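You operate a simulated robot arm through the tools that you are given. There is no shell and no other tool.

The job below is to be done with a simulated two-armed robot. You get a single attempt, and the scene is never put back.

TASK
Swap the yellow gear for the one on the gear card, shut the guard and inch the wheel.
Fine: the old gear goes in the orange tray; the switch stays off and locked.

The check looks at the end state, three seconds after you hand in, the way a careful person would. Anything else that was tipped, shoved, dropped, spilled or broken makes it a failure.

THE ROBOT
Two 7-joint arms with fingered hands on one trunk that stands fixed in place. Base frame: the origin is at the foot of the trunk, x ahead of it, y to its left, z up. Readings come in m, degrees, newtons and seconds.
The left shoulder is at [0.02, 0.269, 1.197], the right one opposite. Payload 5 kg a hand.
The TCP of each hand is the grasp point between the finger pads, 0.042 m short of the fingertips. In the tool frame z runs along the fingers and y along their closing line. The gripper opens to 0.208 m. The gripper's body begins 0.119 m behind the TCP. The gripper is a hand of 4 fingers: y runs from the thumb to the fingers, the wrist lies at [0, 0, -0.317] in the tool frame, and closing takes about 1.5 s.
Orientation is that of the tool frame in the base frame, as [roll, pitch, yaw] about the fixed x, y, z axes, in that order (R = Rz(yaw) Ry(pitch) Rx(roll)). With the fingers straight down and closing along the base's y, the tool's x points along the base's -x, its y along +y and its z along -z.

THE INTERFACE
- The arms move only by the tool send_rows. It takes "left_series", "right_series" or both (then of equal length, played together; a hand with none holds still); each is a list of rows, each an object (a shift or turn left out is 0, a gripper value left out holds the last) with "xyz": the shift along the tool's x, y, z in units of 200 mm (1.0 is 200 mm), a list of three; "delta_rot": the turn, a rotation vector about the tool's x, y, z in units of 180 degrees (1.0 is 180 degrees), a list of three. In form: [{"xyz": [x, y, z], "delta_rot": [wx, wy, wz]}, ...]. A call has 1 to 20 rows; each row is the pose to reach, as a shift and turn from the pose commanded when the call began, along the tool's axes at that moment. "left_claw" and "right_claw" are, for a hand that has rows, the closure in counts, from 0 (fully open) to 255 (shut), set as the call begins (left out, the last holds). A call with a number of a shift or a turn outside -1 to 1 is refused whole. A row lasts 0.2 s, in which the tool goes at most 0.05 m and 8.6 degrees; a call with a longer step from one row to the next is refused whole, and so is a gripper value outside its range. A pose out of reach is approached as far as the arm can. The call stops where the force on the tool passes 90 N (or 10 N more than at its start, if that is more) or the arm is blocked; 0.2 s more then pass. The fingers move at their own pace (about 0.153 m/s each) and stop on an object; they squeeze with about 23 N. The grip force told is the motor's: it shows also when the fingers shut on nothing. Time passes only in rows, and 0.2 s behind the last, so rows that repeat a pose let the fingers close. It gives the time, the measured TCP pose, the force on the tool (base axes), the opening and the grip force at its end, in the units of the frame above (readings bear some noise), with the torque about the TCP (base axes, N m) and any sound that the robot's microphone picked up, and new pictures: "pictures" is both (left out), scene, wrist or none (wrist: the cameras of the hands that moved).
- Cameras (640 x 400 px; columns grow to the right, rows downward): "scene" is now at [0.1601, 0.006, 1.4671]; the picture's right is [0.05, -1.00, 0.00], its down [-0.52, -0.03, -0.85] and it looks along [0.85, 0.05, -0.52] (base axes); focal length 291 px, centre (320, 200). "left" rides on the left gripper at [-0.093, 0.001, -0.146] in its tool frame; the picture's right is [-0.01, -1.00, 0.00], its down [0.84, -0.01, -0.54] and it looks along [0.54, -0.01, 0.84] (tool axes); focal length 280 px, centre (320, 200). "right" rides on the right gripper at [0.094, 0.001, -0.146] in its tool frame; the picture's right is [-0.01, 1.00, 0.00], its down [-0.84, -0.01, -0.54] and it looks along [-0.54, -0.01, 0.84] (tool axes); focal length 280 px, centre (320, 200). There is no depth. A picture from a camera that has moved, and an enlarged one, comes with that camera's place and axes in the base frame and with its lens.
- lift_body(by): slides the trunk up (or, below 0, down) by that many m; the arms and the scene camera ride with it, the base frame stays. It gives what a move gives, with no picture.
- curl_fingers(finger1, finger2, finger3, thumb_bend, hand): sets how far each is bent, from 0 (flat) to 1 (curled in); at 0.3 the hand is open as for a grip, at 0.7 the pads meet at the TCP. One left out holds its place. A second passes; each finger stops where it meets its share of the squeeze, and holds until it gets a number again. A gripper value or a shape takes the hand back. It gives what a move gives, with no picture; readings hold the bend of each and the force on the fingers (four entries, about 0 where the hand has none), thumb and palm.
- set_grasp(shape, hand): the hand has 4 fingers and takes this shape, open, in about a second: jaw (thumb against the fingers, like two jaws); tri (thumb and two fingers); tip (a fingertip pinch); poke (one finger out to press); point (the index stretched); flat (the hand flat); cup (the hand cupped); fist (a fist). The gripper value then closes the fingers along that shape, each until it touches; the sizes above hold for jaw. It gives what a move gives, with no picture.
- aim_head(pan, tilt): turns the head with the scene camera to pan (to the left, within 80 degrees either way) and tilt (down, from -29 to 69), counted from straight ahead of the robot. It gives what a move gives, and a new picture of the scene camera.
- enlarge(camera, box): a new picture of the part [left, top, right, bottom] of that camera's present view, enlarged. It takes no simulated time.
- close_job(): hands the job in; it is judged then, once.

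Places have to be worked out from the pictures, the camera data and where the tool is seen. Open the grippers and draw the arms clear of the work before you hand the job in, unless the task says otherwise.

The tools are called after "Emit:" as name(argument=value, ...) on one line, values as JSON. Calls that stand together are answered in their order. send_rows: Moves the arms, as the interface text tells. Its arguments: {"type":"object","properties":{"left_series":{"type":"array"},"left_claw":{"type":"number"},"right_series":{"type":"array"},"right_claw":{"type":"number"},"pictures":{"type":"string","enum":["both","scene","wrist","none"]}},"required":[]} The other tools are called the same way: lift_body (by) slides the trunk up or down; set_grasp (shape, hand) gives the hand a shape; curl_fingers (finger1, finger2, finger3, thumb_bend, hand) moves the fingers one by one; aim_head (pan, tilt) turns the head that bears the scene camera; enlarge (camera, box) takes an enlarged picture of a part of a camera's view; close_job () hands the job in.

At the start:

```text
time: 0.0
left_ee_pos: [0.5853, 0.3344, 1.2596]
left_tool_rot: [-180.0, 0.0, -175.1]
left_wrist_force: [0.0, -0.3, 0.0]
left_ft_torque: [0.0, -0.03, 0.0]
left_finger_gap: 0.208
left_grasp_force: 0.1
left_shape: jaw
left_bend: [0.3, 0.3, 0.3, 0.3]
left_finger forces: [0.0, 0.1, 0.1, 0.0, 0.0, 0.0]
right_ee_pos: [0.6484, -0.1865, 1.3235]
right_tool_rot: [-179.9, 0.0, -175.0]
right_wrist_force: [0.0, -0.3, -0.9]
right_ft_torque: [0.0, 0.0, -0.02]
right_finger_gap: 0.2075
right_grasp_force: 0.1
right_shape: jaw
right_bend: [0.3, 0.3, 0.3, 0.3]
right_finger forces: [0.0, 0.0, 0.0, 0.0, 0.0, 0.0]
trunk travel left (down, up): [-0.575, 0.046]
head pan, tilt: [3.1, 31.4]
```

scene: 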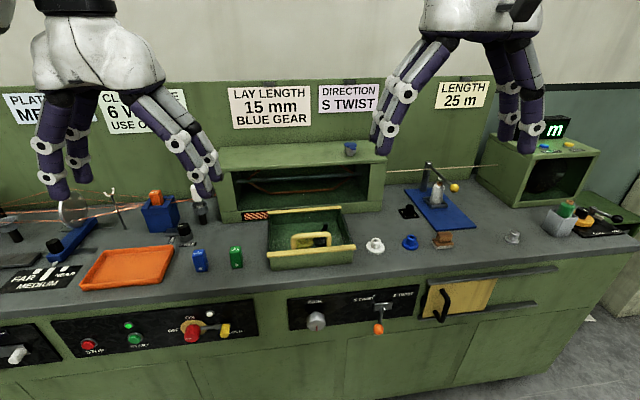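
right: 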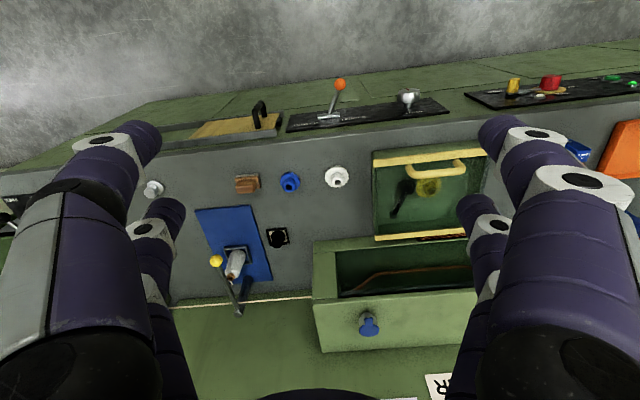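
left: 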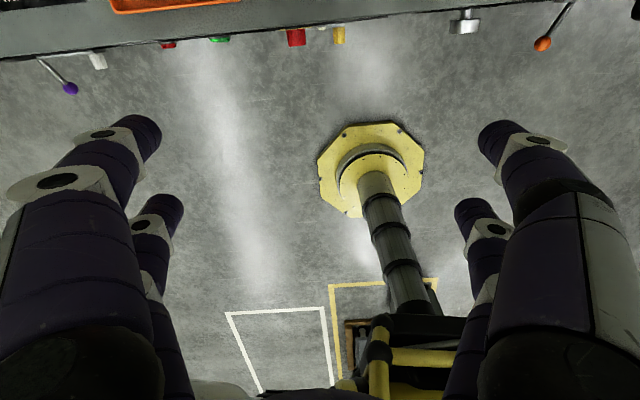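

The scene shows a rope machine bench with cards on the wall (gear card says "15 mm BLUE GEAR"), a guard box at the centre and white/blue gears. I'll enlarge several parts before moving.

Emit:
enlarge(camera="scene", box=[210, 130, 400, 280])

Emit:
enlarge(camera="scene", box=[340, 150, 540, 275])

Emit:
enlarge(camera="scene", box=[0, 80, 220, 218])

Emit:
enlarge(camera="scene", box=[0, 180, 260, 380])

Emit:
enlarge(camera="right", box=[130, 130, 490, 355])

```text
2.67 times, centred on (305, 205) of scene
camera zoom: at [0.1601, 0.006, 1.4671], right [0.05, -1.0, 0.0], down [-0.52, -0.03, -0.85], along [0.85, 0.05, -0.52], focal length 776 px, centre (360, 187)
```

zoom: 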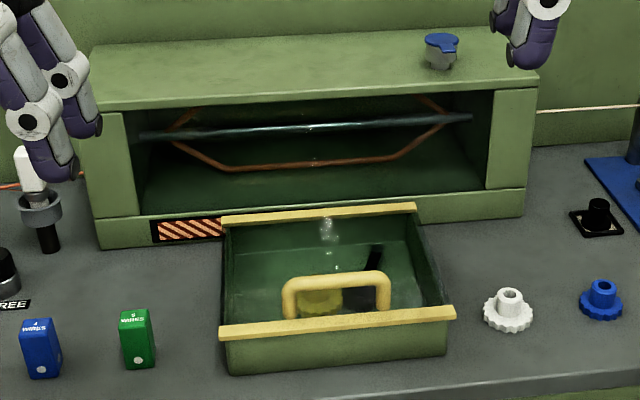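

```text
3.20 times, centred on (440, 212) of scene
camera zoom: at [0.1601, 0.006, 1.4671], right [0.05, -1.0, 0.0], down [-0.52, -0.03, -0.85], along [0.85, 0.05, -0.52], focal length 932 px, centre (-64, 160)
```

zoom: 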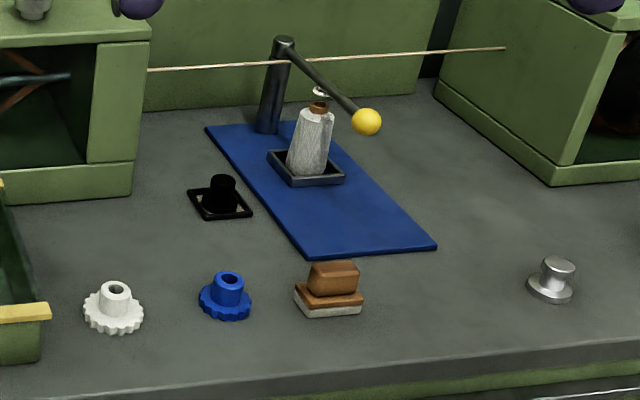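

```text
2.90 times, centred on (110, 149) of scene
camera zoom: at [0.1601, 0.006, 1.4671], right [0.05, -1.0, 0.0], down [-0.52, -0.03, -0.85], along [0.85, 0.05, -0.52], focal length 844 px, centre (929, 348)
```

zoom: 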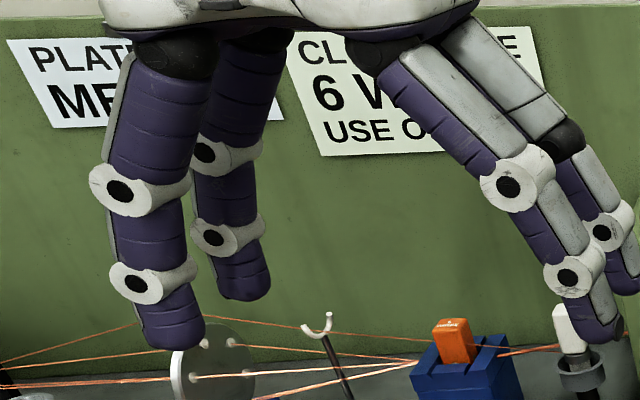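

```text
2.00 times, centred on (130, 280) of scene
camera zoom: at [0.1601, 0.006, 1.4671], right [0.05, -1.0, 0.0], down [-0.52, -0.03, -0.85], along [0.85, 0.05, -0.52], focal length 582 px, centre (700, 40)
```

zoom: 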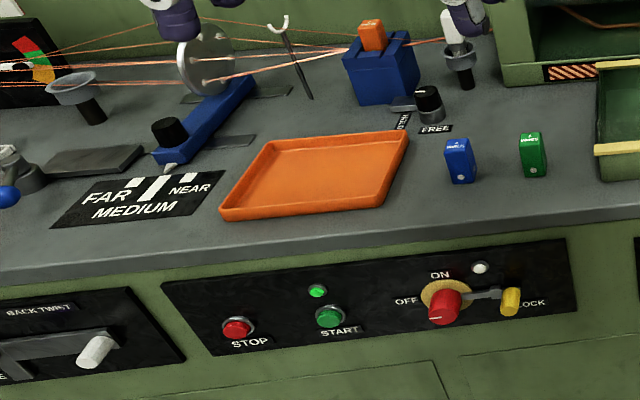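

```text
1.78 times, centred on (310, 242) of right
camera zoom: at [0.5538, -0.1937, 1.4707], right [-0.07, 1.0, 0.0], down [0.84, 0.06, 0.54], along [0.54, 0.04, -0.84], focal length 498 px, centre (338, 124)
```

zoom: 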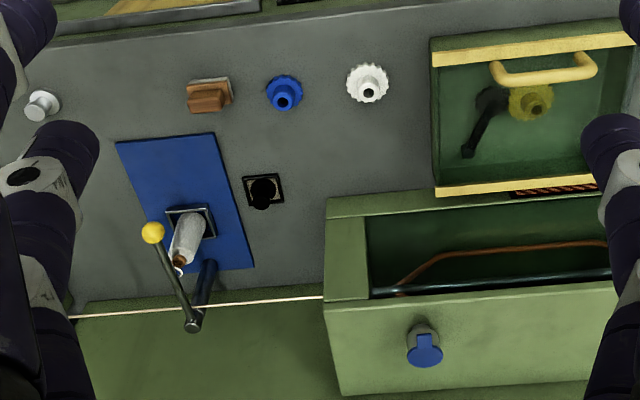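

I need to understand the green box with the yellow rails, what the black part in it is, and where the "wheel" is. I'll enlarge more tightly and look to both sides.

Emit:
enlarge(camera="scene", box=[262, 196, 362, 272])

Emit:
enlarge(camera="right", box=[365, 140, 495, 250])

Emit:
enlarge(camera="right", box=[220, 150, 360, 260])

Emit:
aim_head(pan=-30, tilt=30)

```text
5.26 times, centred on (312, 234) of scene
camera zoom: at [0.1601, 0.006, 1.4671], right [0.05, -1.0, 0.0], down [-0.52, -0.03, -0.85], along [0.85, 0.05, -0.52], focal length 1532 px, centre (362, 21)
```

zoom: 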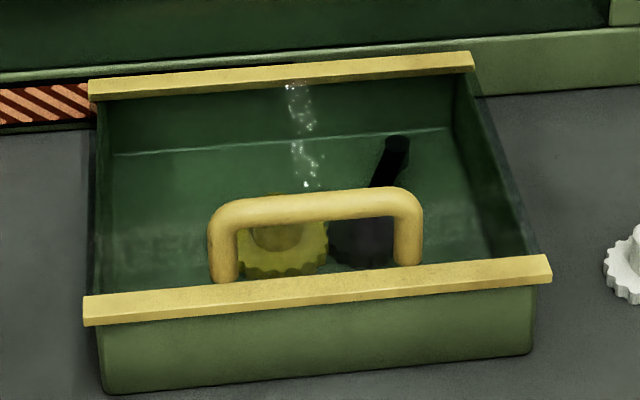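

```text
3.64 times, centred on (430, 195) of right
camera zoom: at [0.5538, -0.1937, 1.4707], right [-0.07, 1.0, 0.0], down [0.84, 0.06, 0.54], along [0.54, 0.04, -0.84], focal length 1020 px, centre (-80, 218)
```

zoom: 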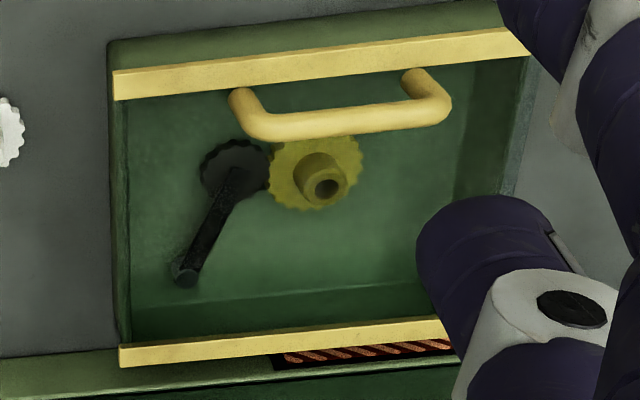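

```text
3.64 times, centred on (290, 205) of right
camera zoom: at [0.5538, -0.1937, 1.4707], right [-0.07, 1.0, 0.0], down [0.84, 0.06, 0.54], along [0.54, 0.04, -0.84], focal length 1020 px, centre (429, 182)
```

zoom: 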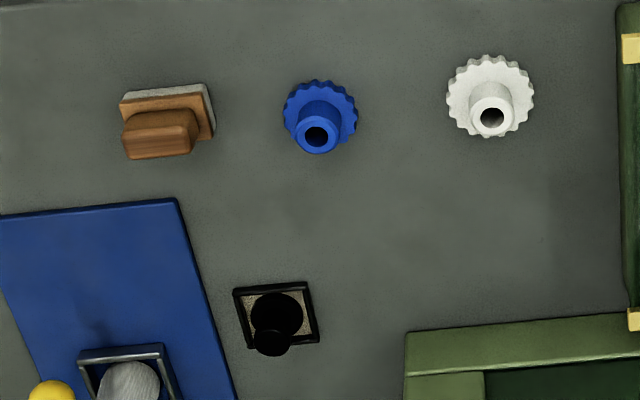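

```text
time: 1.0
left_ee_pos: [0.5858, 0.3364, 1.2595]
left_tool_rot: [-180.0, -0.1, -175.0]
left_wrist_force: [-0.3, -0.3, 0.9]
left_ft_torque: [-0.01, -0.03, -0.01]
left_finger_gap: 0.2078
left_grasp_force: 0.0
left_shape: jaw
left_bend: [0.3, 0.3, 0.3, 0.3]
left_finger forces: [0.1, 0.0, 0.0, 0.0, 0.1, 0.0]
right_ee_pos: [0.6487, -0.1868, 1.3238]
right_tool_rot: [-180.0, 0.0, -175.1]
right_wrist_force: [0.9, 0.2, 0.0]
right_ft_torque: [-0.01, -0.02, -0.01]
right_finger_gap: 0.2078
right_grasp_force: 0.0
right_shape: jaw
right_bend: [0.3, 0.3, 0.3, 0.3]
right_finger forces: [0.0, 0.0, 0.0, 0.0, 0.1, 0.1]
trunk travel left (down, up): [-0.575, 0.046]
head pan, tilt: [-30.0, 30.0]
camera scene: at [0.1489, -0.0441, 1.4692], right [-0.5, -0.87, 0.0], down [-0.43, 0.25, -0.87], along [0.75, -0.43, -0.5], focal length 291 px, centre (320, 200)
```

scene: 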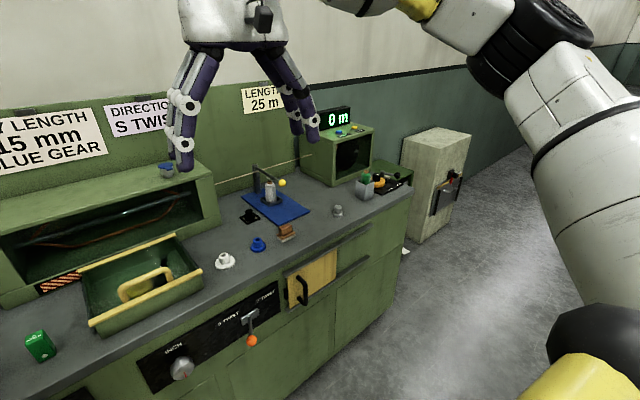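

There is an "INCH" knob on the front panel below the guard box. Let me enlarge it.

Emit:
enlarge(camera="scene", box=[130, 290, 290, 400])

Emit:
enlarge(camera="scene", box=[70, 220, 220, 340])

Emit:
aim_head(pan=0, tilt=55)

```text
3.64 times, centred on (210, 345) of scene
camera zoom: at [0.1489, -0.0441, 1.4692], right [-0.5, -0.87, 0.0], down [-0.43, 0.25, -0.87], along [0.75, -0.43, -0.5], focal length 1059 px, centre (720, -327)
```

zoom: 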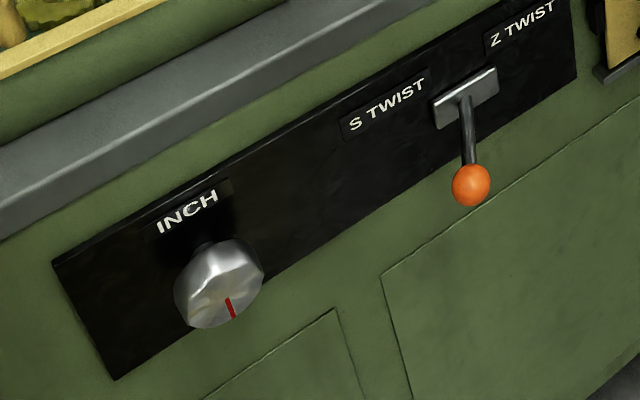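

```text
3.33 times, centred on (145, 280) of scene
camera zoom: at [0.1489, -0.0441, 1.4692], right [-0.5, -0.87, 0.0], down [-0.43, 0.25, -0.87], along [0.75, -0.43, -0.5], focal length 970 px, centre (903, -67)
```

zoom: 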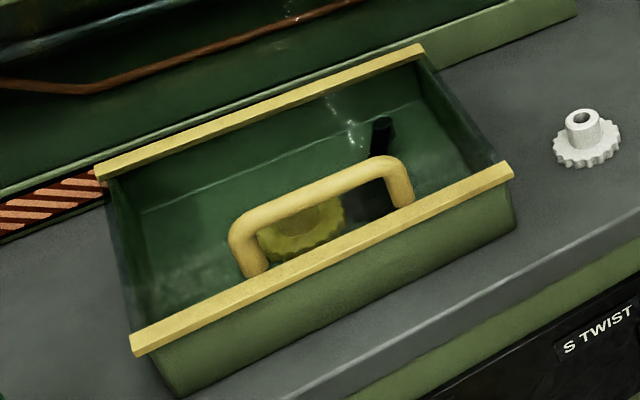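

```text
time: 1.9
left_ee_pos: [0.5852, 0.336, 1.2586]
left_tool_rot: [-180.0, 0.1, -175.0]
left_wrist_force: [0.0, 0.0, -0.6]
left_ft_torque: [0.01, 0.0, 0.01]
left_finger_gap: 0.2079
left_grasp_force: 0.1
left_shape: jaw
left_bend: [0.3, 0.3, 0.3, 0.3]
left_finger forces: [0.0, 0.0, 0.0, 0.1, 0.0, 0.0]
right_ee_pos: [0.6475, -0.1877, 1.3241]
right_tool_rot: [180.0, 0.0, -175.1]
right_wrist_force: [0.1, 0.1, -0.2]
right_ft_torque: [-0.01, 0.02, 0.02]
right_finger_gap: 0.2078
right_grasp_force: 0.0
right_shape: jaw
right_bend: [0.3, 0.3, 0.3, 0.3]
right_finger forces: [0.1, 0.1, 0.0, 0.0, 0.0, 0.0]
trunk travel left (down, up): [-0.575, 0.046]
head pan, tilt: [0.0, 55.0]
camera scene: at [0.1426, 0.001, 1.4333], right [0.0, -1.0, 0.0], down [-0.82, 0.0, -0.57], along [0.57, 0.0, -0.82], focal length 291 px, centre (320, 200)
```

scene: 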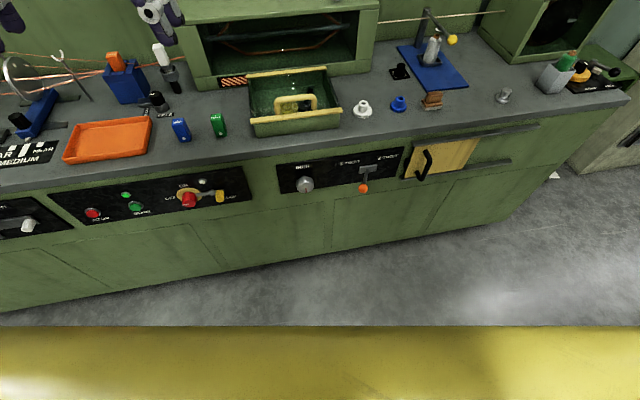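

The guard box has a clear lid with a yellow handle, and INCH is a knob on the front panel. I'll enlarge the knob and gear region from this head pose, then clear the arms a bit for a better look.

Emit:
enlarge(camera="scene", box=[270, 145, 410, 215])

Emit:
enlarge(camera="scene", box=[240, 60, 350, 140])

Emit:
enlarge(camera="scene", box=[70, 160, 270, 240])

Emit:
send_rows(right_series=[{"xyz": [0, 0.2, 0]}, {"xyz": [0, 0.4, 0]}, {"xyz": [0, 0.6, 0]}, {"xyz": [0, 0.8, 0]}, {"xyz": [0, 0.95, 0]}, {"xyz": [0, 0.95, 0]}], left_series=[{"xyz": [0.1, 0.1, 0]}, {"xyz": [0.2, 0.25, 0]}, {"xyz": [0.3, 0.4, 0]}, {"xyz": [0.4, 0.55, 0]}, {"xyz": [0.5, 0.7, 0]}, {"xyz": [0.5, 0.8, 0]}])

```text
4.57 times, centred on (340, 180) of scene
camera zoom: at [0.1426, 0.001, 1.4333], right [0.0, -1.0, 0.0], down [-0.82, 0.0, -0.57], along [0.57, 0.0, -0.82], focal length 1331 px, centre (229, 291)
```

zoom: 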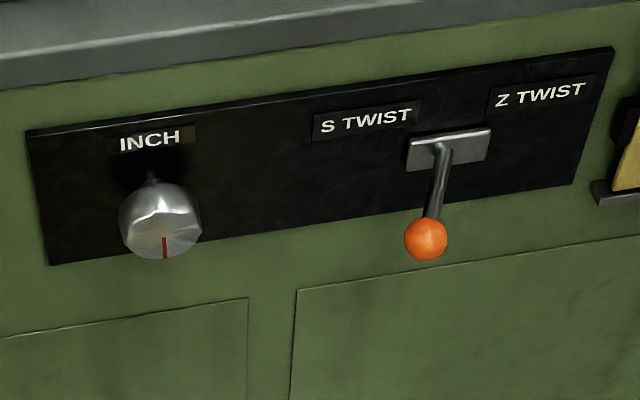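

```text
5.00 times, centred on (295, 100) of scene
camera zoom: at [0.1426, 0.001, 1.4333], right [0.0, -1.0, 0.0], down [-0.82, 0.0, -0.57], along [0.57, 0.0, -0.82], focal length 1456 px, centre (445, 700)
```

zoom: 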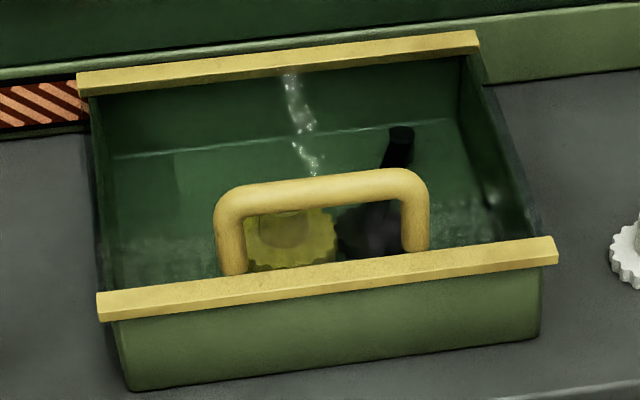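

```text
3.20 times, centred on (170, 200) of scene
camera zoom: at [0.1426, 0.001, 1.4333], right [0.0, -1.0, 0.0], down [-0.82, 0.0, -0.57], along [0.57, 0.0, -0.82], focal length 932 px, centre (800, 200)
```

zoom: 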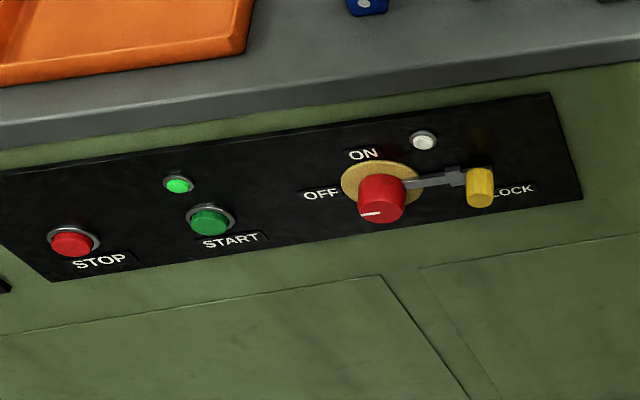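

```text
time: 3.3
left_ee_pos: [0.4721, 0.484, 1.2575]
left_tool_rot: [-180.0, -0.1, -175.2]
left_wrist_force: [1.0, -0.1, -0.9]
left_ft_torque: [0.11, 0.05, 0.01]
left_finger_gap: 0.2081
left_grasp_force: 0.1
left_shape: jaw
left_bend: [0.3, 0.3, 0.3, 0.3]
left_finger forces: [0.0, 0.0, 0.0, 0.0, 0.0, 0.0]
right_ee_pos: [0.6335, 0.0025, 1.3236]
right_tool_rot: [179.8, -0.1, -175.2]
right_wrist_force: [-0.3, -0.7, -0.1]
right_ft_torque: [0.1, 0.02, -0.01]
right_finger_gap: 0.2081
right_grasp_force: 0.0
right_shape: jaw
right_bend: [0.3, 0.3, 0.3, 0.3]
right_finger forces: [0.1, 0.0, 0.1, 0.1, 0.1, 0.0]
trunk travel left (down, up): [-0.575, 0.046]
head pan, tilt: [0.0, 55.0]
camera scene: at [0.1427, 0.0, 1.4332], right [0.0, -1.0, 0.0], down [-0.82, 0.0, -0.57], along [0.57, 0.0, -0.82], focal length 291 px, centre (320, 200)
camera right: at [0.5387, -0.0048, 1.4712], right [-0.07, 1.0, 0.0], down [0.84, 0.06, 0.54], along [0.54, 0.04, -0.84], focal length 280 px, centre (320, 200)
camera left: at [0.5649, 0.4939, 1.4047], right [0.1, -1.0, 0.0], down [-0.84, -0.08, 0.54], along [-0.54, -0.05, -0.84], focal length 280 px, centre (320, 200)
```

scene: 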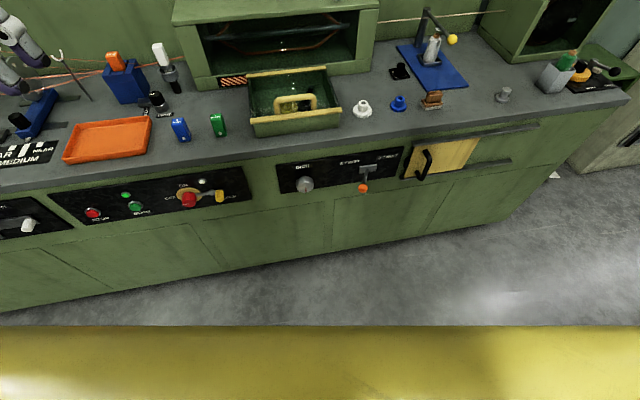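
right: 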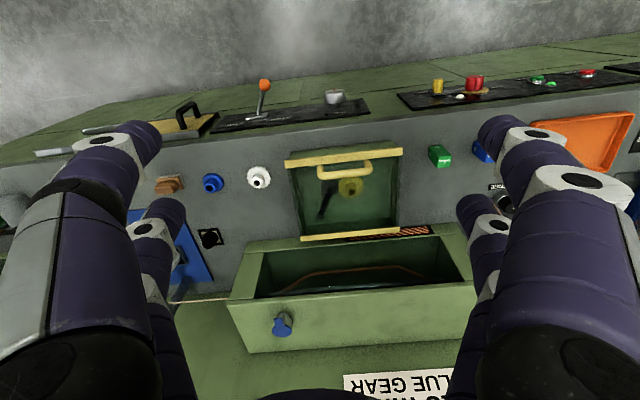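
left: 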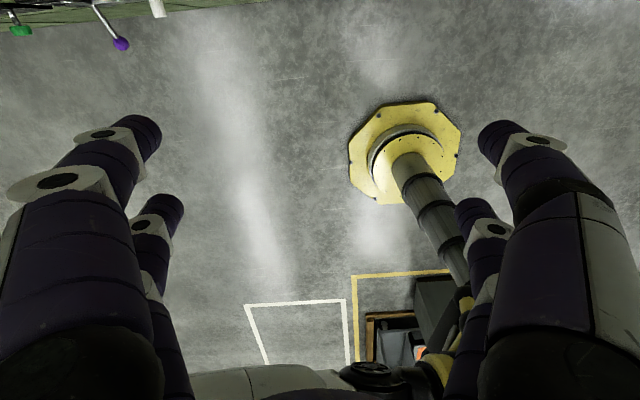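

The right wrist camera now has the box between the fingers. Enlarging it to see the lid, gear and the black part.

Emit:
enlarge(camera="right", box=[275, 135, 435, 245])

Emit:
enlarge(camera="right", box=[310, 165, 390, 225])

Emit:
enlarge(camera="right", box=[150, 155, 290, 255])

```text
3.64 times, centred on (355, 190) of right
camera zoom: at [0.5387, -0.0048, 1.4712], right [-0.07, 1.0, 0.0], down [0.84, 0.06, 0.54], along [0.54, 0.04, -0.84], focal length 1020 px, centre (193, 236)
```

zoom: 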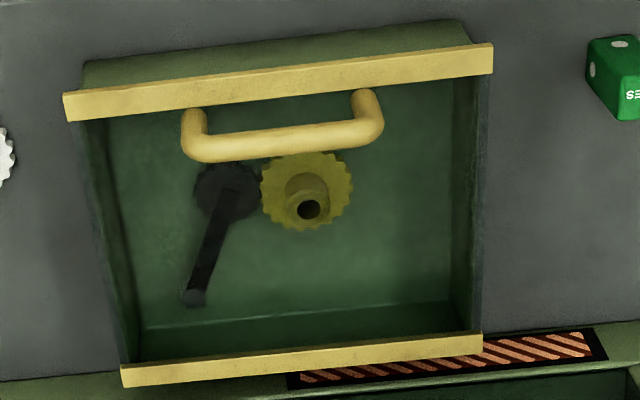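

```text
6.67 times, centred on (350, 195) of right
camera zoom: at [0.5387, -0.0048, 1.4712], right [-0.07, 1.0, 0.0], down [0.84, 0.06, 0.54], along [0.54, 0.04, -0.84], focal length 1869 px, centre (120, 233)
```

zoom: 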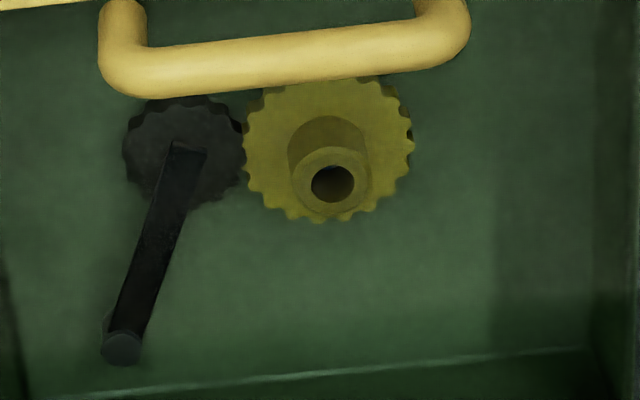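

```text
4.00 times, centred on (220, 205) of right
camera zoom: at [0.5387, -0.0048, 1.4712], right [-0.07, 1.0, 0.0], down [0.84, 0.06, 0.54], along [0.54, 0.04, -0.84], focal length 1122 px, centre (720, 180)
```

zoom: 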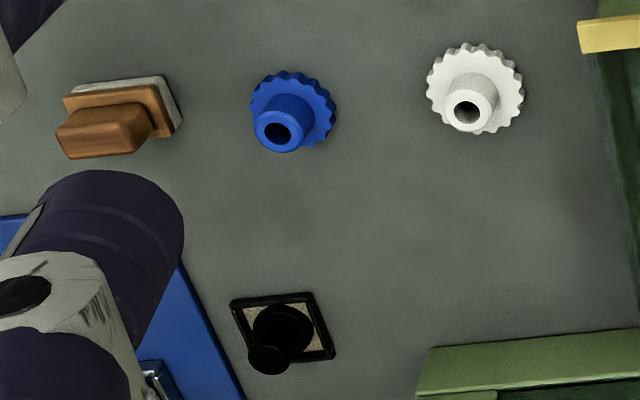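

The black idler gear sits on a swing arm next to the yellow gear, under a clear lid with a front handle at about (0.796, 0.064, 0.966). I'll turn the left hand to point forward (thumb below, fingers above) and pull the right hand back aside.

Emit:
send_rows(left_series=[{"xyz": [-0.0357, -0.0714, 0.0286], "delta_rot": [-0.0286, -0.0257, 0.0257]}, {"xyz": [-0.0714, -0.1429, 0.0571], "delta_rot": [-0.0572, -0.0514, 0.0514]}, {"xyz": [-0.1071, -0.2143, 0.0857], "delta_rot": [-0.0858, -0.0771, 0.0771]}, {"xyz": [-0.1429, -0.2857, 0.1143], "delta_rot": [-0.1144, -0.1028, 0.1028]}, {"xyz": [-0.1786, -0.3571, 0.1429], "delta_rot": [-0.143, -0.1285, 0.1285]}, {"xyz": [-0.2143, -0.4286, 0.1714], "delta_rot": [-0.1716, -0.1542, 0.1542]}, {"xyz": [-0.25, -0.5, 0.2], "delta_rot": [-0.2002, -0.18, 0.18]}, {"xyz": [-0.2857, -0.5714, 0.2286], "delta_rot": [-0.2287, -0.2057, 0.2057]}, {"xyz": [-0.3214, -0.6429, 0.2571], "delta_rot": [-0.2573, -0.2314, 0.2314]}, {"xyz": [-0.3571, -0.7143, 0.2857], "delta_rot": [-0.2859, -0.2571, 0.2571]}, {"xyz": [-0.3929, -0.7857, 0.3143], "delta_rot": [-0.3145, -0.2828, 0.2828]}, {"xyz": [-0.4286, -0.8571, 0.3429], "delta_rot": [-0.3431, -0.3085, 0.3085]}, {"xyz": [-0.4643, -0.9286, 0.3714], "delta_rot": [-0.3717, -0.3342, 0.3342]}, {"xyz": [-0.5, -1.0, 0.4], "delta_rot": [-0.4003, -0.3599, 0.3599]}, {"xyz": [-0.5, -1.0, 0.4], "delta_rot": [-0.4003, -0.3599, 0.3599]}], right_series=[{"xyz": [0, -0.1, 0]}, {"xyz": [0, -0.2, 0]}, {"xyz": [0, -0.3, 0]}, {"xyz": [0, -0.4, 0]}, {"xyz": [0, -0.5, 0]}, {"xyz": [0, -0.6, 0]}, {"xyz": [0, -0.7, 0]}, {"xyz": [0, -0.8, 0]}, {"xyz": [0, -0.9, 0]}, {"xyz": [0, -1.0, 0]}, {"xyz": [0, -1.0, 0]}, {"xyz": [0, -1.0, 0]}, {"xyz": [0, -1.0, 0]}, {"xyz": [0, -1.0, 0]}, {"xyz": [0, -1.0, 0]}], pictures="both")

```text
time: 6.5
left_ee_pos: [0.6682, 0.2502, 1.171]
left_tool_rot: [89.8, 0.0, 101.1]
left_wrist_force: [-0.4, 1.0, 0.1]
left_ft_torque: [-0.01, 0.0, -0.03]
left_finger_gap: 0.2078
left_grasp_force: 0.0
left_shape: jaw
left_bend: [0.3, 0.3, 0.3, 0.3]
left_finger forces: [0.0, 0.0, 0.0, 0.1, 0.0, 0.1]
left hand out of reach, approached as far as the arm can: row 9, 10, 11, 12, 13, 14, 15
right_ee_pos: [0.648, -0.1963, 1.3232]
right_tool_rot: [-180.0, 0.1, -175.1]
right_wrist_force: [-0.4, 0.0, 1.0]
right_ft_torque: [-0.04, 0.01, 0.01]
right_finger_gap: 0.208
right_grasp_force: 0.1
right_shape: jaw
right_bend: [0.3, 0.3, 0.3, 0.3]
right_finger forces: [0.0, 0.0, 0.1, 0.0, 0.1, 0.0]
trunk travel left (down, up): [-0.575, 0.046]
head pan, tilt: [0.0, 55.0]
camera scene: at [0.1422, 0.0015, 1.4333], right [0.0, -1.0, 0.0], down [-0.82, 0.0, -0.57], along [0.57, 0.0, -0.82], focal length 291 px, centre (320, 200)
camera right: at [0.5542, -0.2022, 1.4706], right [-0.07, 1.0, 0.0], down [0.84, 0.06, 0.54], along [0.54, 0.04, -0.84], focal length 280 px, centre (320, 200)
camera left: at [0.5415, 0.1306, 1.1727], right [0.0, -0.01, -1.0], down [-0.69, 0.72, -0.01], along [0.72, 0.69, -0.01], focal length 280 px, centre (320, 200)
```

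scene: 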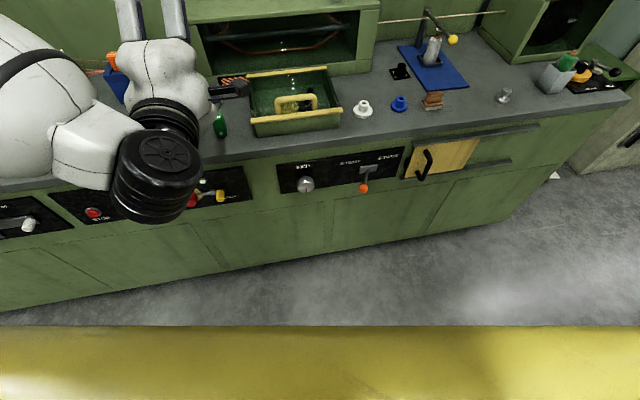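
right: 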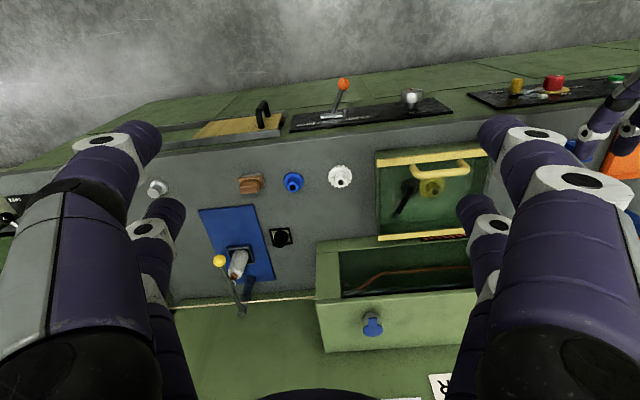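
left: 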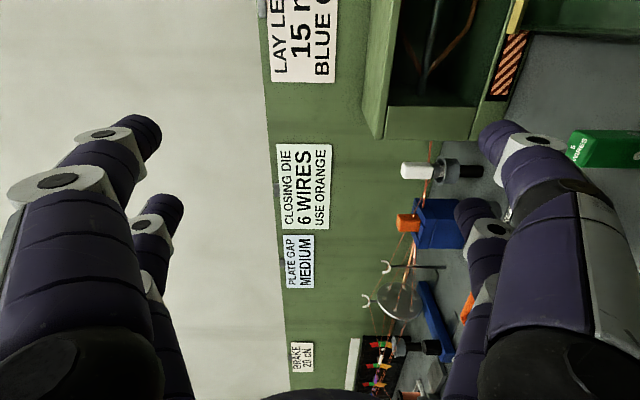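

The left hand now points forward (it couldn't fold fully back, so it's about 8 cm further ahead). I'll see how the fingers look partly closed before going to the handle, so I close it a bit in free air and aim the head at it.

Emit:
send_rows(left_series=[{"xyz": [0, 0, 0.2]}, {"xyz": [0, 0, 0.4]}, {"xyz": [0, 0, 0.4]}, {"xyz": [0, 0, 0.4]}, {"xyz": [0, 0, 0.4]}], left_claw=200, pictures="none")

Emit:
aim_head(pan=20, tilt=28)

```text
time: 7.7
left_ee_pos: [0.7462, 0.2667, 1.1716]
left_tool_rot: [90.0, 0.0, 100.9]
left_wrist_force: [-0.3, 0.6, -0.2]
left_ft_torque: [0.03, 0.03, -0.04]
left_finger_gap: 0.0454
left_grasp_force: 0.1
left_shape: jaw
left_bend: [0.73, 0.73, 0.73, 0.7]
left_finger forces: [0.0, 0.0, 0.1, 0.1, 0.0, 0.0]
right_ee_pos: [0.6484, -0.195, 1.3232]
right_tool_rot: [-180.0, 0.0, -175.1]
right_wrist_force: [0.1, 0.7, 0.6]
right_ft_torque: [-0.06, 0.03, 0.0]
right_finger_gap: 0.2077
right_grasp_force: 0.1
right_shape: jaw
right_bend: [0.3, 0.3, 0.3, 0.3]
right_finger forces: [0.0, 0.1, 0.0, 0.1, 0.0, 0.0]
trunk travel left (down, up): [-0.575, 0.046]
head pan, tilt: [0.0, 55.0]
```

```text
time: 8.7
left_ee_pos: [0.7455, 0.2676, 1.1715]
left_tool_rot: [90.1, 0.0, 101.0]
left_wrist_force: [-0.5, -0.7, -0.5]
left_ft_torque: [0.0, 0.03, 0.0]
left_finger_gap: 0.0454
left_grasp_force: 0.0
left_shape: jaw
left_bend: [0.73, 0.73, 0.73, 0.7]
left_finger forces: [0.0, 0.2, 0.0, 0.0, 0.1, 0.0]
right_ee_pos: [0.6485, -0.1959, 1.3231]
right_tool_rot: [180.0, -0.1, -175.1]
right_wrist_force: [-0.4, 0.4, 0.6]
right_ft_torque: [-0.01, 0.03, 0.02]
right_finger_gap: 0.2077
right_grasp_force: 0.0
right_shape: jaw
right_bend: [0.3, 0.3, 0.3, 0.3]
right_finger forces: [0.1, 0.1, 0.0, 0.1, 0.1, 0.0]
trunk travel left (down, up): [-0.575, 0.046]
head pan, tilt: [20.0, 28.0]
camera scene: at [0.1562, 0.0322, 1.4723], right [0.34, -0.94, 0.0], down [-0.44, -0.16, -0.88], along [0.83, 0.3, -0.47], focal length 291 px, centre (320, 200)
```

scene: 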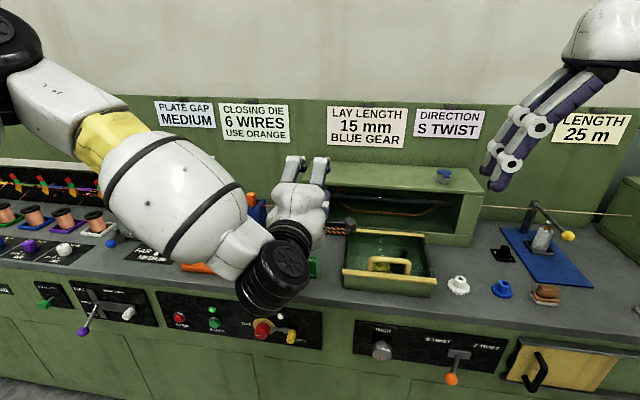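

The commanded pose follows the measured one, good. Let me look at the left wrist camera to see how the fingers stand at a 45 mm gap.

Emit:
enlarge(camera="left", box=[0, 0, 640, 400])

Emit:
enlarge(camera="right", box=[440, 30, 640, 155])

Emit:
enlarge(camera="scene", box=[240, 140, 360, 220])

```text
1.00 times, centred on (320, 200) of left (not enlarged: the box is as wide or as high as the picture)
camera zoom: at [0.6204, 0.1472, 1.1733], right [0.0, -0.01, -1.0], down [-0.69, 0.72, -0.01], along [0.72, 0.69, -0.01], focal length 280 px, centre (320, 200)
```

zoom: 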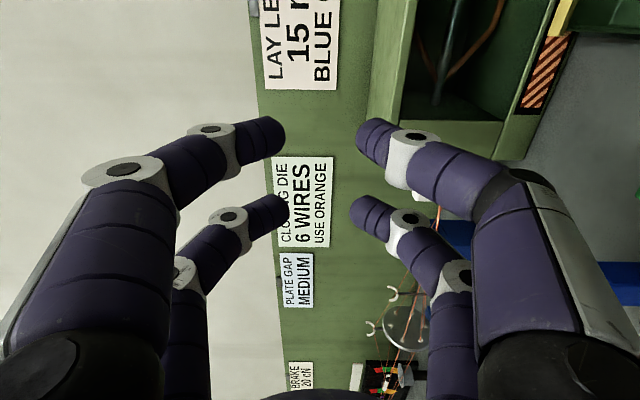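

```text
3.20 times, centred on (540, 92) of right
camera zoom: at [0.5547, -0.2028, 1.4701], right [-0.07, 1.0, 0.0], down [0.84, 0.06, 0.54], along [0.54, 0.04, -0.84], focal length 897 px, centre (-384, 544)
```

zoom: 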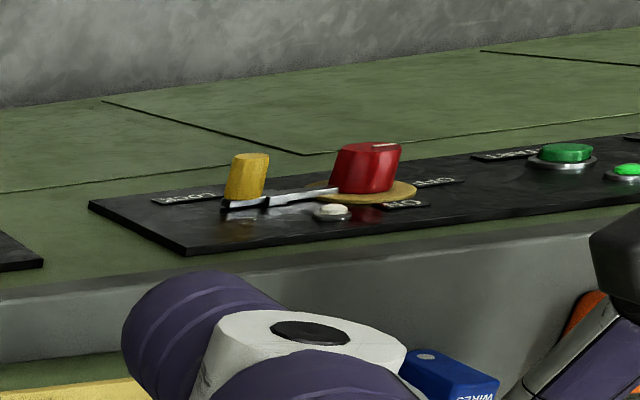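

```text
5.00 times, centred on (300, 180) of scene
camera zoom: at [0.1562, 0.0322, 1.4723], right [0.34, -0.94, 0.0], down [-0.44, -0.16, -0.88], along [0.83, 0.3, -0.47], focal length 1456 px, centre (420, 300)
```

zoom: 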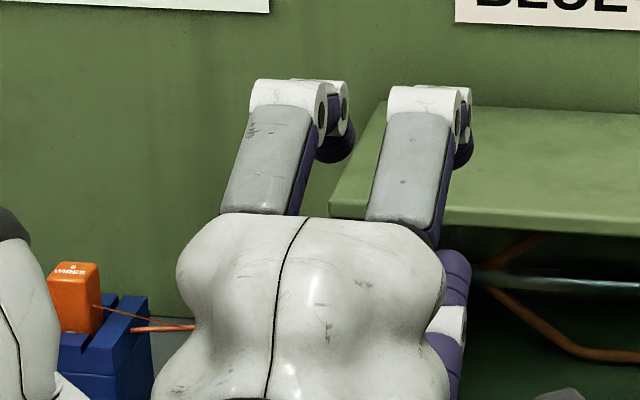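

The jaw is two fingers against two, each about 26 mm thick, so I'll grip the handle bar from above (fingers front and back of it) rather than through it. Turning the left hand down to 15° off vertical and moving over the handle.

Emit:
send_rows(left_series=[{"xyz": [-0.095, -0.03, -0.01], "delta_rot": [0.0417, 0, 0]}, {"xyz": [-0.19, -0.06, -0.02], "delta_rot": [0.0833, 0, 0]}, {"xyz": [-0.285, -0.09, -0.03], "delta_rot": [0.125, 0, 0]}, {"xyz": [-0.38, -0.12, -0.04], "delta_rot": [0.1667, 0, 0]}, {"xyz": [-0.475, -0.15, -0.05], "delta_rot": [0.2083, 0, 0]}, {"xyz": [-0.57, -0.18, -0.06], "delta_rot": [0.25, 0, 0]}, {"xyz": [-0.665, -0.21, -0.07], "delta_rot": [0.2917, 0, 0]}, {"xyz": [-0.76, -0.24, -0.08], "delta_rot": [0.3333, 0, 0]}, {"xyz": [-0.855, -0.27, -0.09], "delta_rot": [0.375, 0, 0]}, {"xyz": [-0.95, -0.3, -0.1], "delta_rot": [0.4167, 0, 0]}, {"xyz": [-0.95, -0.3, -0.1], "delta_rot": [0.4167, 0, 0]}], left_claw=160, pictures="both")

```text
time: 11.1
left_ee_pos: [0.7607, 0.0771, 1.1145]
left_tool_rot: [165.0, 0.2, 100.9]
left_wrist_force: [-0.4, 0.7, 0.6]
left_ft_torque: [-0.04, -0.01, 0.02]
left_finger_gap: 0.0777
left_grasp_force: 0.0
left_shape: jaw
left_bend: [0.73, 0.73, 0.73, 0.7]
left_finger forces: [0.0, 0.1, 0.0, 0.1, 0.0, 0.1]
right_ee_pos: [0.649, -0.1958, 1.323]
right_tool_rot: [-180.0, 0.0, -174.9]
right_wrist_force: [0.1, -0.2, 0.1]
right_ft_torque: [-0.04, -0.06, 0.02]
right_finger_gap: 0.208
right_grasp_force: 0.2
right_shape: jaw
right_bend: [0.3, 0.3, 0.3, 0.3]
right_finger forces: [0.1, 0.0, 0.1, 0.1, 0.0, 0.0]
trunk travel left (down, up): [-0.575, 0.046]
head pan, tilt: [20.0, 28.0]
camera scene: at [0.1556, 0.0328, 1.4726], right [0.34, -0.94, 0.0], down [-0.44, -0.16, -0.88], along [0.83, 0.3, -0.47], focal length 291 px, centre (320, 200)
camera left: at [0.7415, -0.0211, 1.2567], right [-0.95, -0.2, -0.26], down [-0.31, 0.8, 0.52], along [0.1, 0.57, -0.82], focal length 280 px, centre (320, 200)
```

scene: 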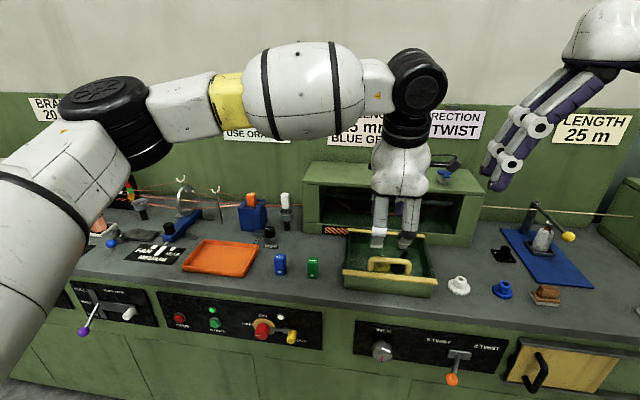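
left: 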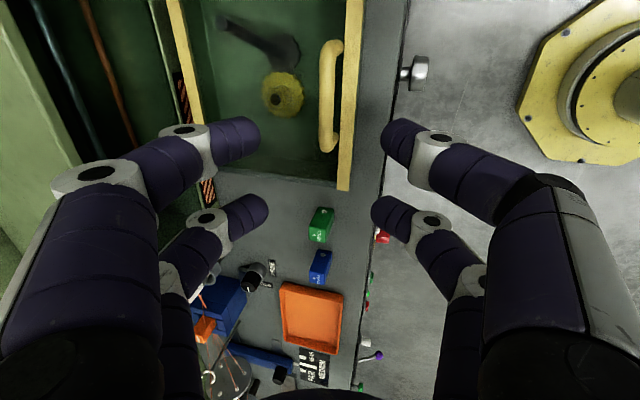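

The wrist camera shows the handle parallel to the fingers' line and nearly centred across it. I descend most of the way and look again.

Emit:
send_rows(left_series=[{"xyz": [-0.06, -0.02, 0.12]}, {"xyz": [-0.1165, -0.045, 0.25]}, {"xyz": [-0.1165, -0.045, 0.35]}, {"xyz": [-0.1165, -0.045, 0.42]}, {"xyz": [-0.1165, -0.045, 0.42]}], pictures="both")

Emit:
enlarge(camera="scene", box=[330, 190, 450, 300])

```text
time: 12.2
left_ee_pos: [0.778, 0.0572, 1.0326]
left_tool_rot: [165.0, 0.0, 101.0]
left_wrist_force: [-0.5, 0.6, 0.6]
left_ft_torque: [-0.04, -0.03, -0.06]
left_finger_gap: 0.0776
left_grasp_force: 0.1
left_shape: jaw
left_bend: [0.73, 0.73, 0.73, 0.7]
left_finger forces: [0.0, 0.0, 0.1, 0.0, 0.0, 0.0]
right_ee_pos: [0.6495, -0.1964, 1.3228]
right_tool_rot: [179.9, 0.1, -175.2]
right_wrist_force: [0.7, -0.1, 0.6]
right_ft_torque: [0.02, 0.0, 0.02]
right_finger_gap: 0.208
right_grasp_force: 0.0
right_shape: jaw
right_bend: [0.3, 0.3, 0.3, 0.3]
right_finger forces: [0.1, 0.0, 0.0, 0.1, 0.0, 0.1]
trunk travel left (down, up): [-0.575, 0.046]
head pan, tilt: [20.0, 28.0]
camera scene: at [0.1559, 0.0324, 1.4725], right [0.34, -0.94, 0.0], down [-0.44, -0.16, -0.88], along [0.83, 0.3, -0.47], focal length 291 px, centre (320, 200)
camera left: at [0.759, -0.0421, 1.1735], right [-0.94, -0.2, -0.26], down [-0.31, 0.8, 0.52], along [0.1, 0.57, -0.82], focal length 280 px, centre (320, 200)
```

scene: 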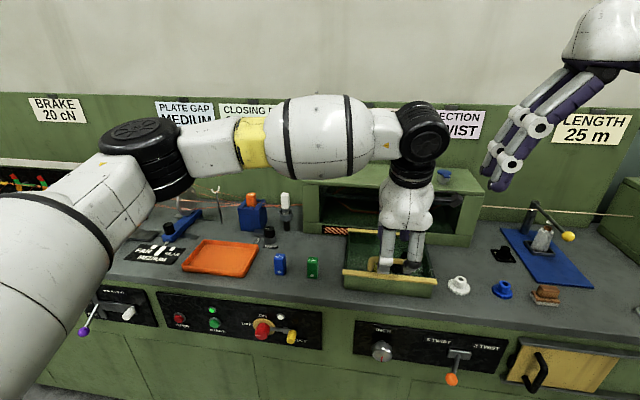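
left: 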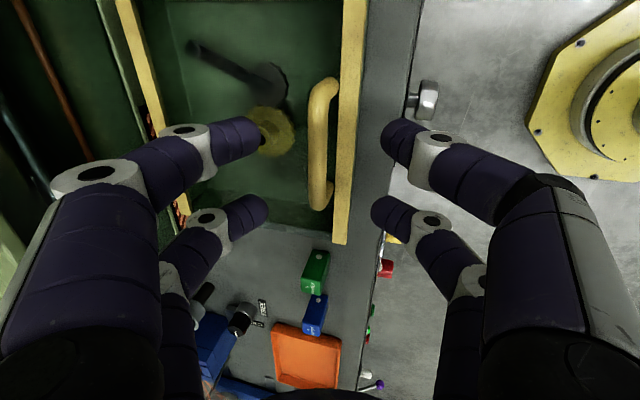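

```text
3.64 times, centred on (390, 245) of scene
camera zoom: at [0.1559, 0.0324, 1.4725], right [0.34, -0.94, 0.0], down [-0.44, -0.16, -0.88], along [0.83, 0.3, -0.47], focal length 1059 px, centre (66, 36)
```

zoom: 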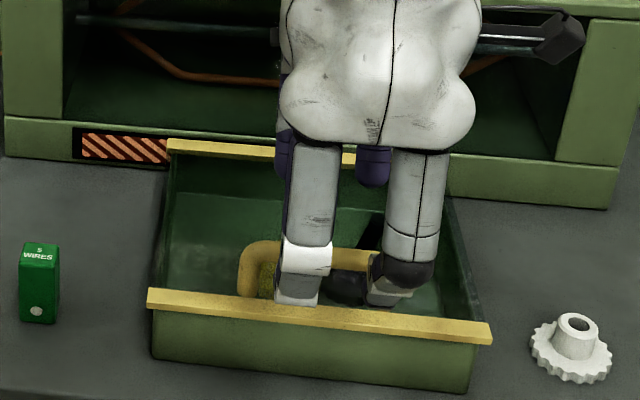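

The bar lies centred between the fingers. Descending the rest so the pads straddle the bar.

Emit:
send_rows(left_series=[{"xyz": [-0.005, -0.0, 0.1]}, {"xyz": [-0.0115, -0.005, 0.2]}, {"xyz": [-0.0115, -0.005, 0.275]}, {"xyz": [-0.0115, -0.005, 0.275]}], pictures="wrist")

Emit:
enlarge(camera="scene", box=[330, 190, 450, 300])

```text
time: 13.2
left_ee_pos: [0.7915, 0.0571, 0.9774]
left_tool_rot: [165.1, 0.0, 101.1]
left_wrist_force: [-0.5, 0.1, -0.7]
left_ft_torque: [0.01, -0.04, 0.0]
left_finger_gap: 0.0775
left_grasp_force: 0.2
left_shape: jaw
left_bend: [0.73, 0.73, 0.73, 0.7]
left_finger forces: [0.0, 0.0, 0.0, 0.0, 0.0, 0.1]
right_ee_pos: [0.6481, -0.1964, 1.3241]
right_tool_rot: [180.0, 0.1, -175.1]
right_wrist_force: [1.2, 0.5, 0.1]
right_ft_torque: [0.05, -0.02, -0.01]
right_finger_gap: 0.2077
right_grasp_force: 0.0
right_shape: jaw
right_bend: [0.3, 0.3, 0.3, 0.3]
right_finger forces: [0.1, 0.0, 0.0, 0.0, 0.0, 0.0]
trunk travel left (down, up): [-0.575, 0.046]
head pan, tilt: [20.0, 28.0]
camera left: at [0.7729, -0.0425, 1.1191], right [-0.94, -0.2, -0.26], down [-0.31, 0.8, 0.52], along [0.1, 0.57, -0.82], focal length 280 px, centre (320, 200)
```

left: 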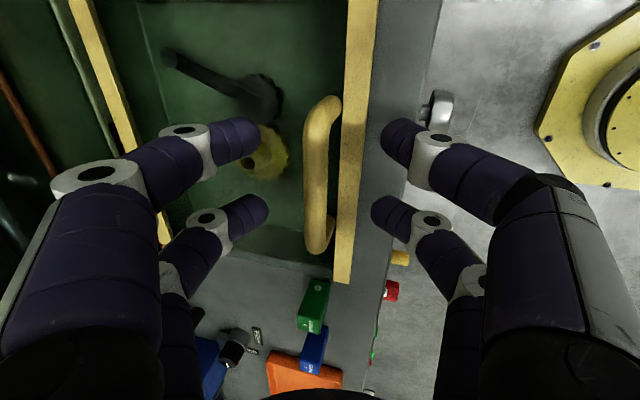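

```text
3.64 times, centred on (390, 245) of scene
camera zoom: at [0.1559, 0.0322, 1.4725], right [0.34, -0.94, 0.0], down [-0.44, -0.16, -0.88], along [0.83, 0.3, -0.47], focal length 1059 px, centre (66, 36)
```

zoom: 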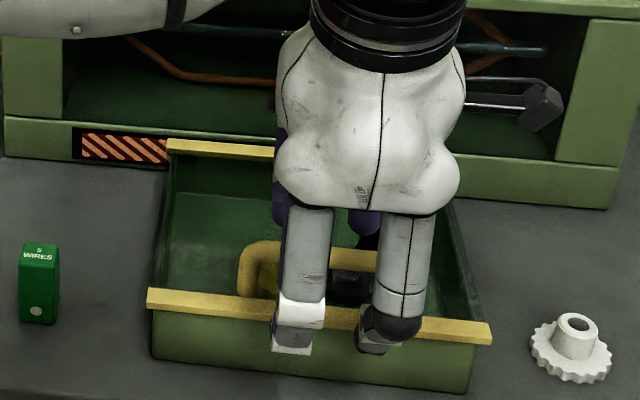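

The bar is between the finger pairs. Closing the left hand on it.

Emit:
send_rows(left_series=[{"xyz": [0, 0, 0]}, {"xyz": [0, 0, 0]}, {"xyz": [0, 0, 0]}, {"xyz": [0, 0, 0]}, {"xyz": [0, 0, 0]}, {"xyz": [0, 0, 0]}], left_claw=255, pictures="wrist")

```text
time: 14.7
left_ee_pos: [0.7925, 0.0589, 0.9758]
left_tool_rot: [165.0, 0.0, 101.1]
left_wrist_force: [2.6, 14.9, -4.1]
left_ft_torque: [0.37, 0.28, 0.03]
left_finger_gap: 0.0
left_grasp_force: 22.9
left_shape: jaw
left_bend: [0.71, 0.7, 0.7, 0.72]
left_finger forces: [19.9, 0.0, 0.0, 0.0, 21.2, 0.1]
right_ee_pos: [0.6505, -0.1954, 1.3241]
right_tool_rot: [180.0, -0.1, -175.0]
right_wrist_force: [0.5, -0.2, 0.5]
right_ft_torque: [0.01, 0.0, -0.02]
right_finger_gap: 0.2079
right_grasp_force: 0.1
right_shape: jaw
right_bend: [0.3, 0.3, 0.3, 0.3]
right_finger forces: [0.1, 0.1, 0.0, 0.0, 0.0, 0.0]
trunk travel left (down, up): [-0.575, 0.046]
head pan, tilt: [20.0, 28.0]
camera left: at [0.7737, -0.0406, 1.1184], right [-0.94, -0.2, -0.26], down [-0.31, 0.8, 0.52], along [0.1, 0.57, -0.82], focal length 280 px, centre (320, 200)
```

left: 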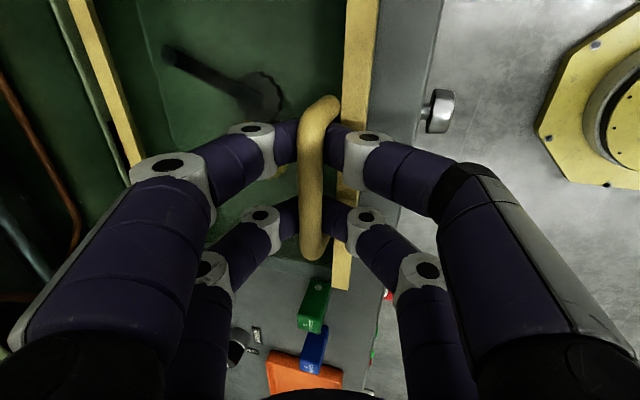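

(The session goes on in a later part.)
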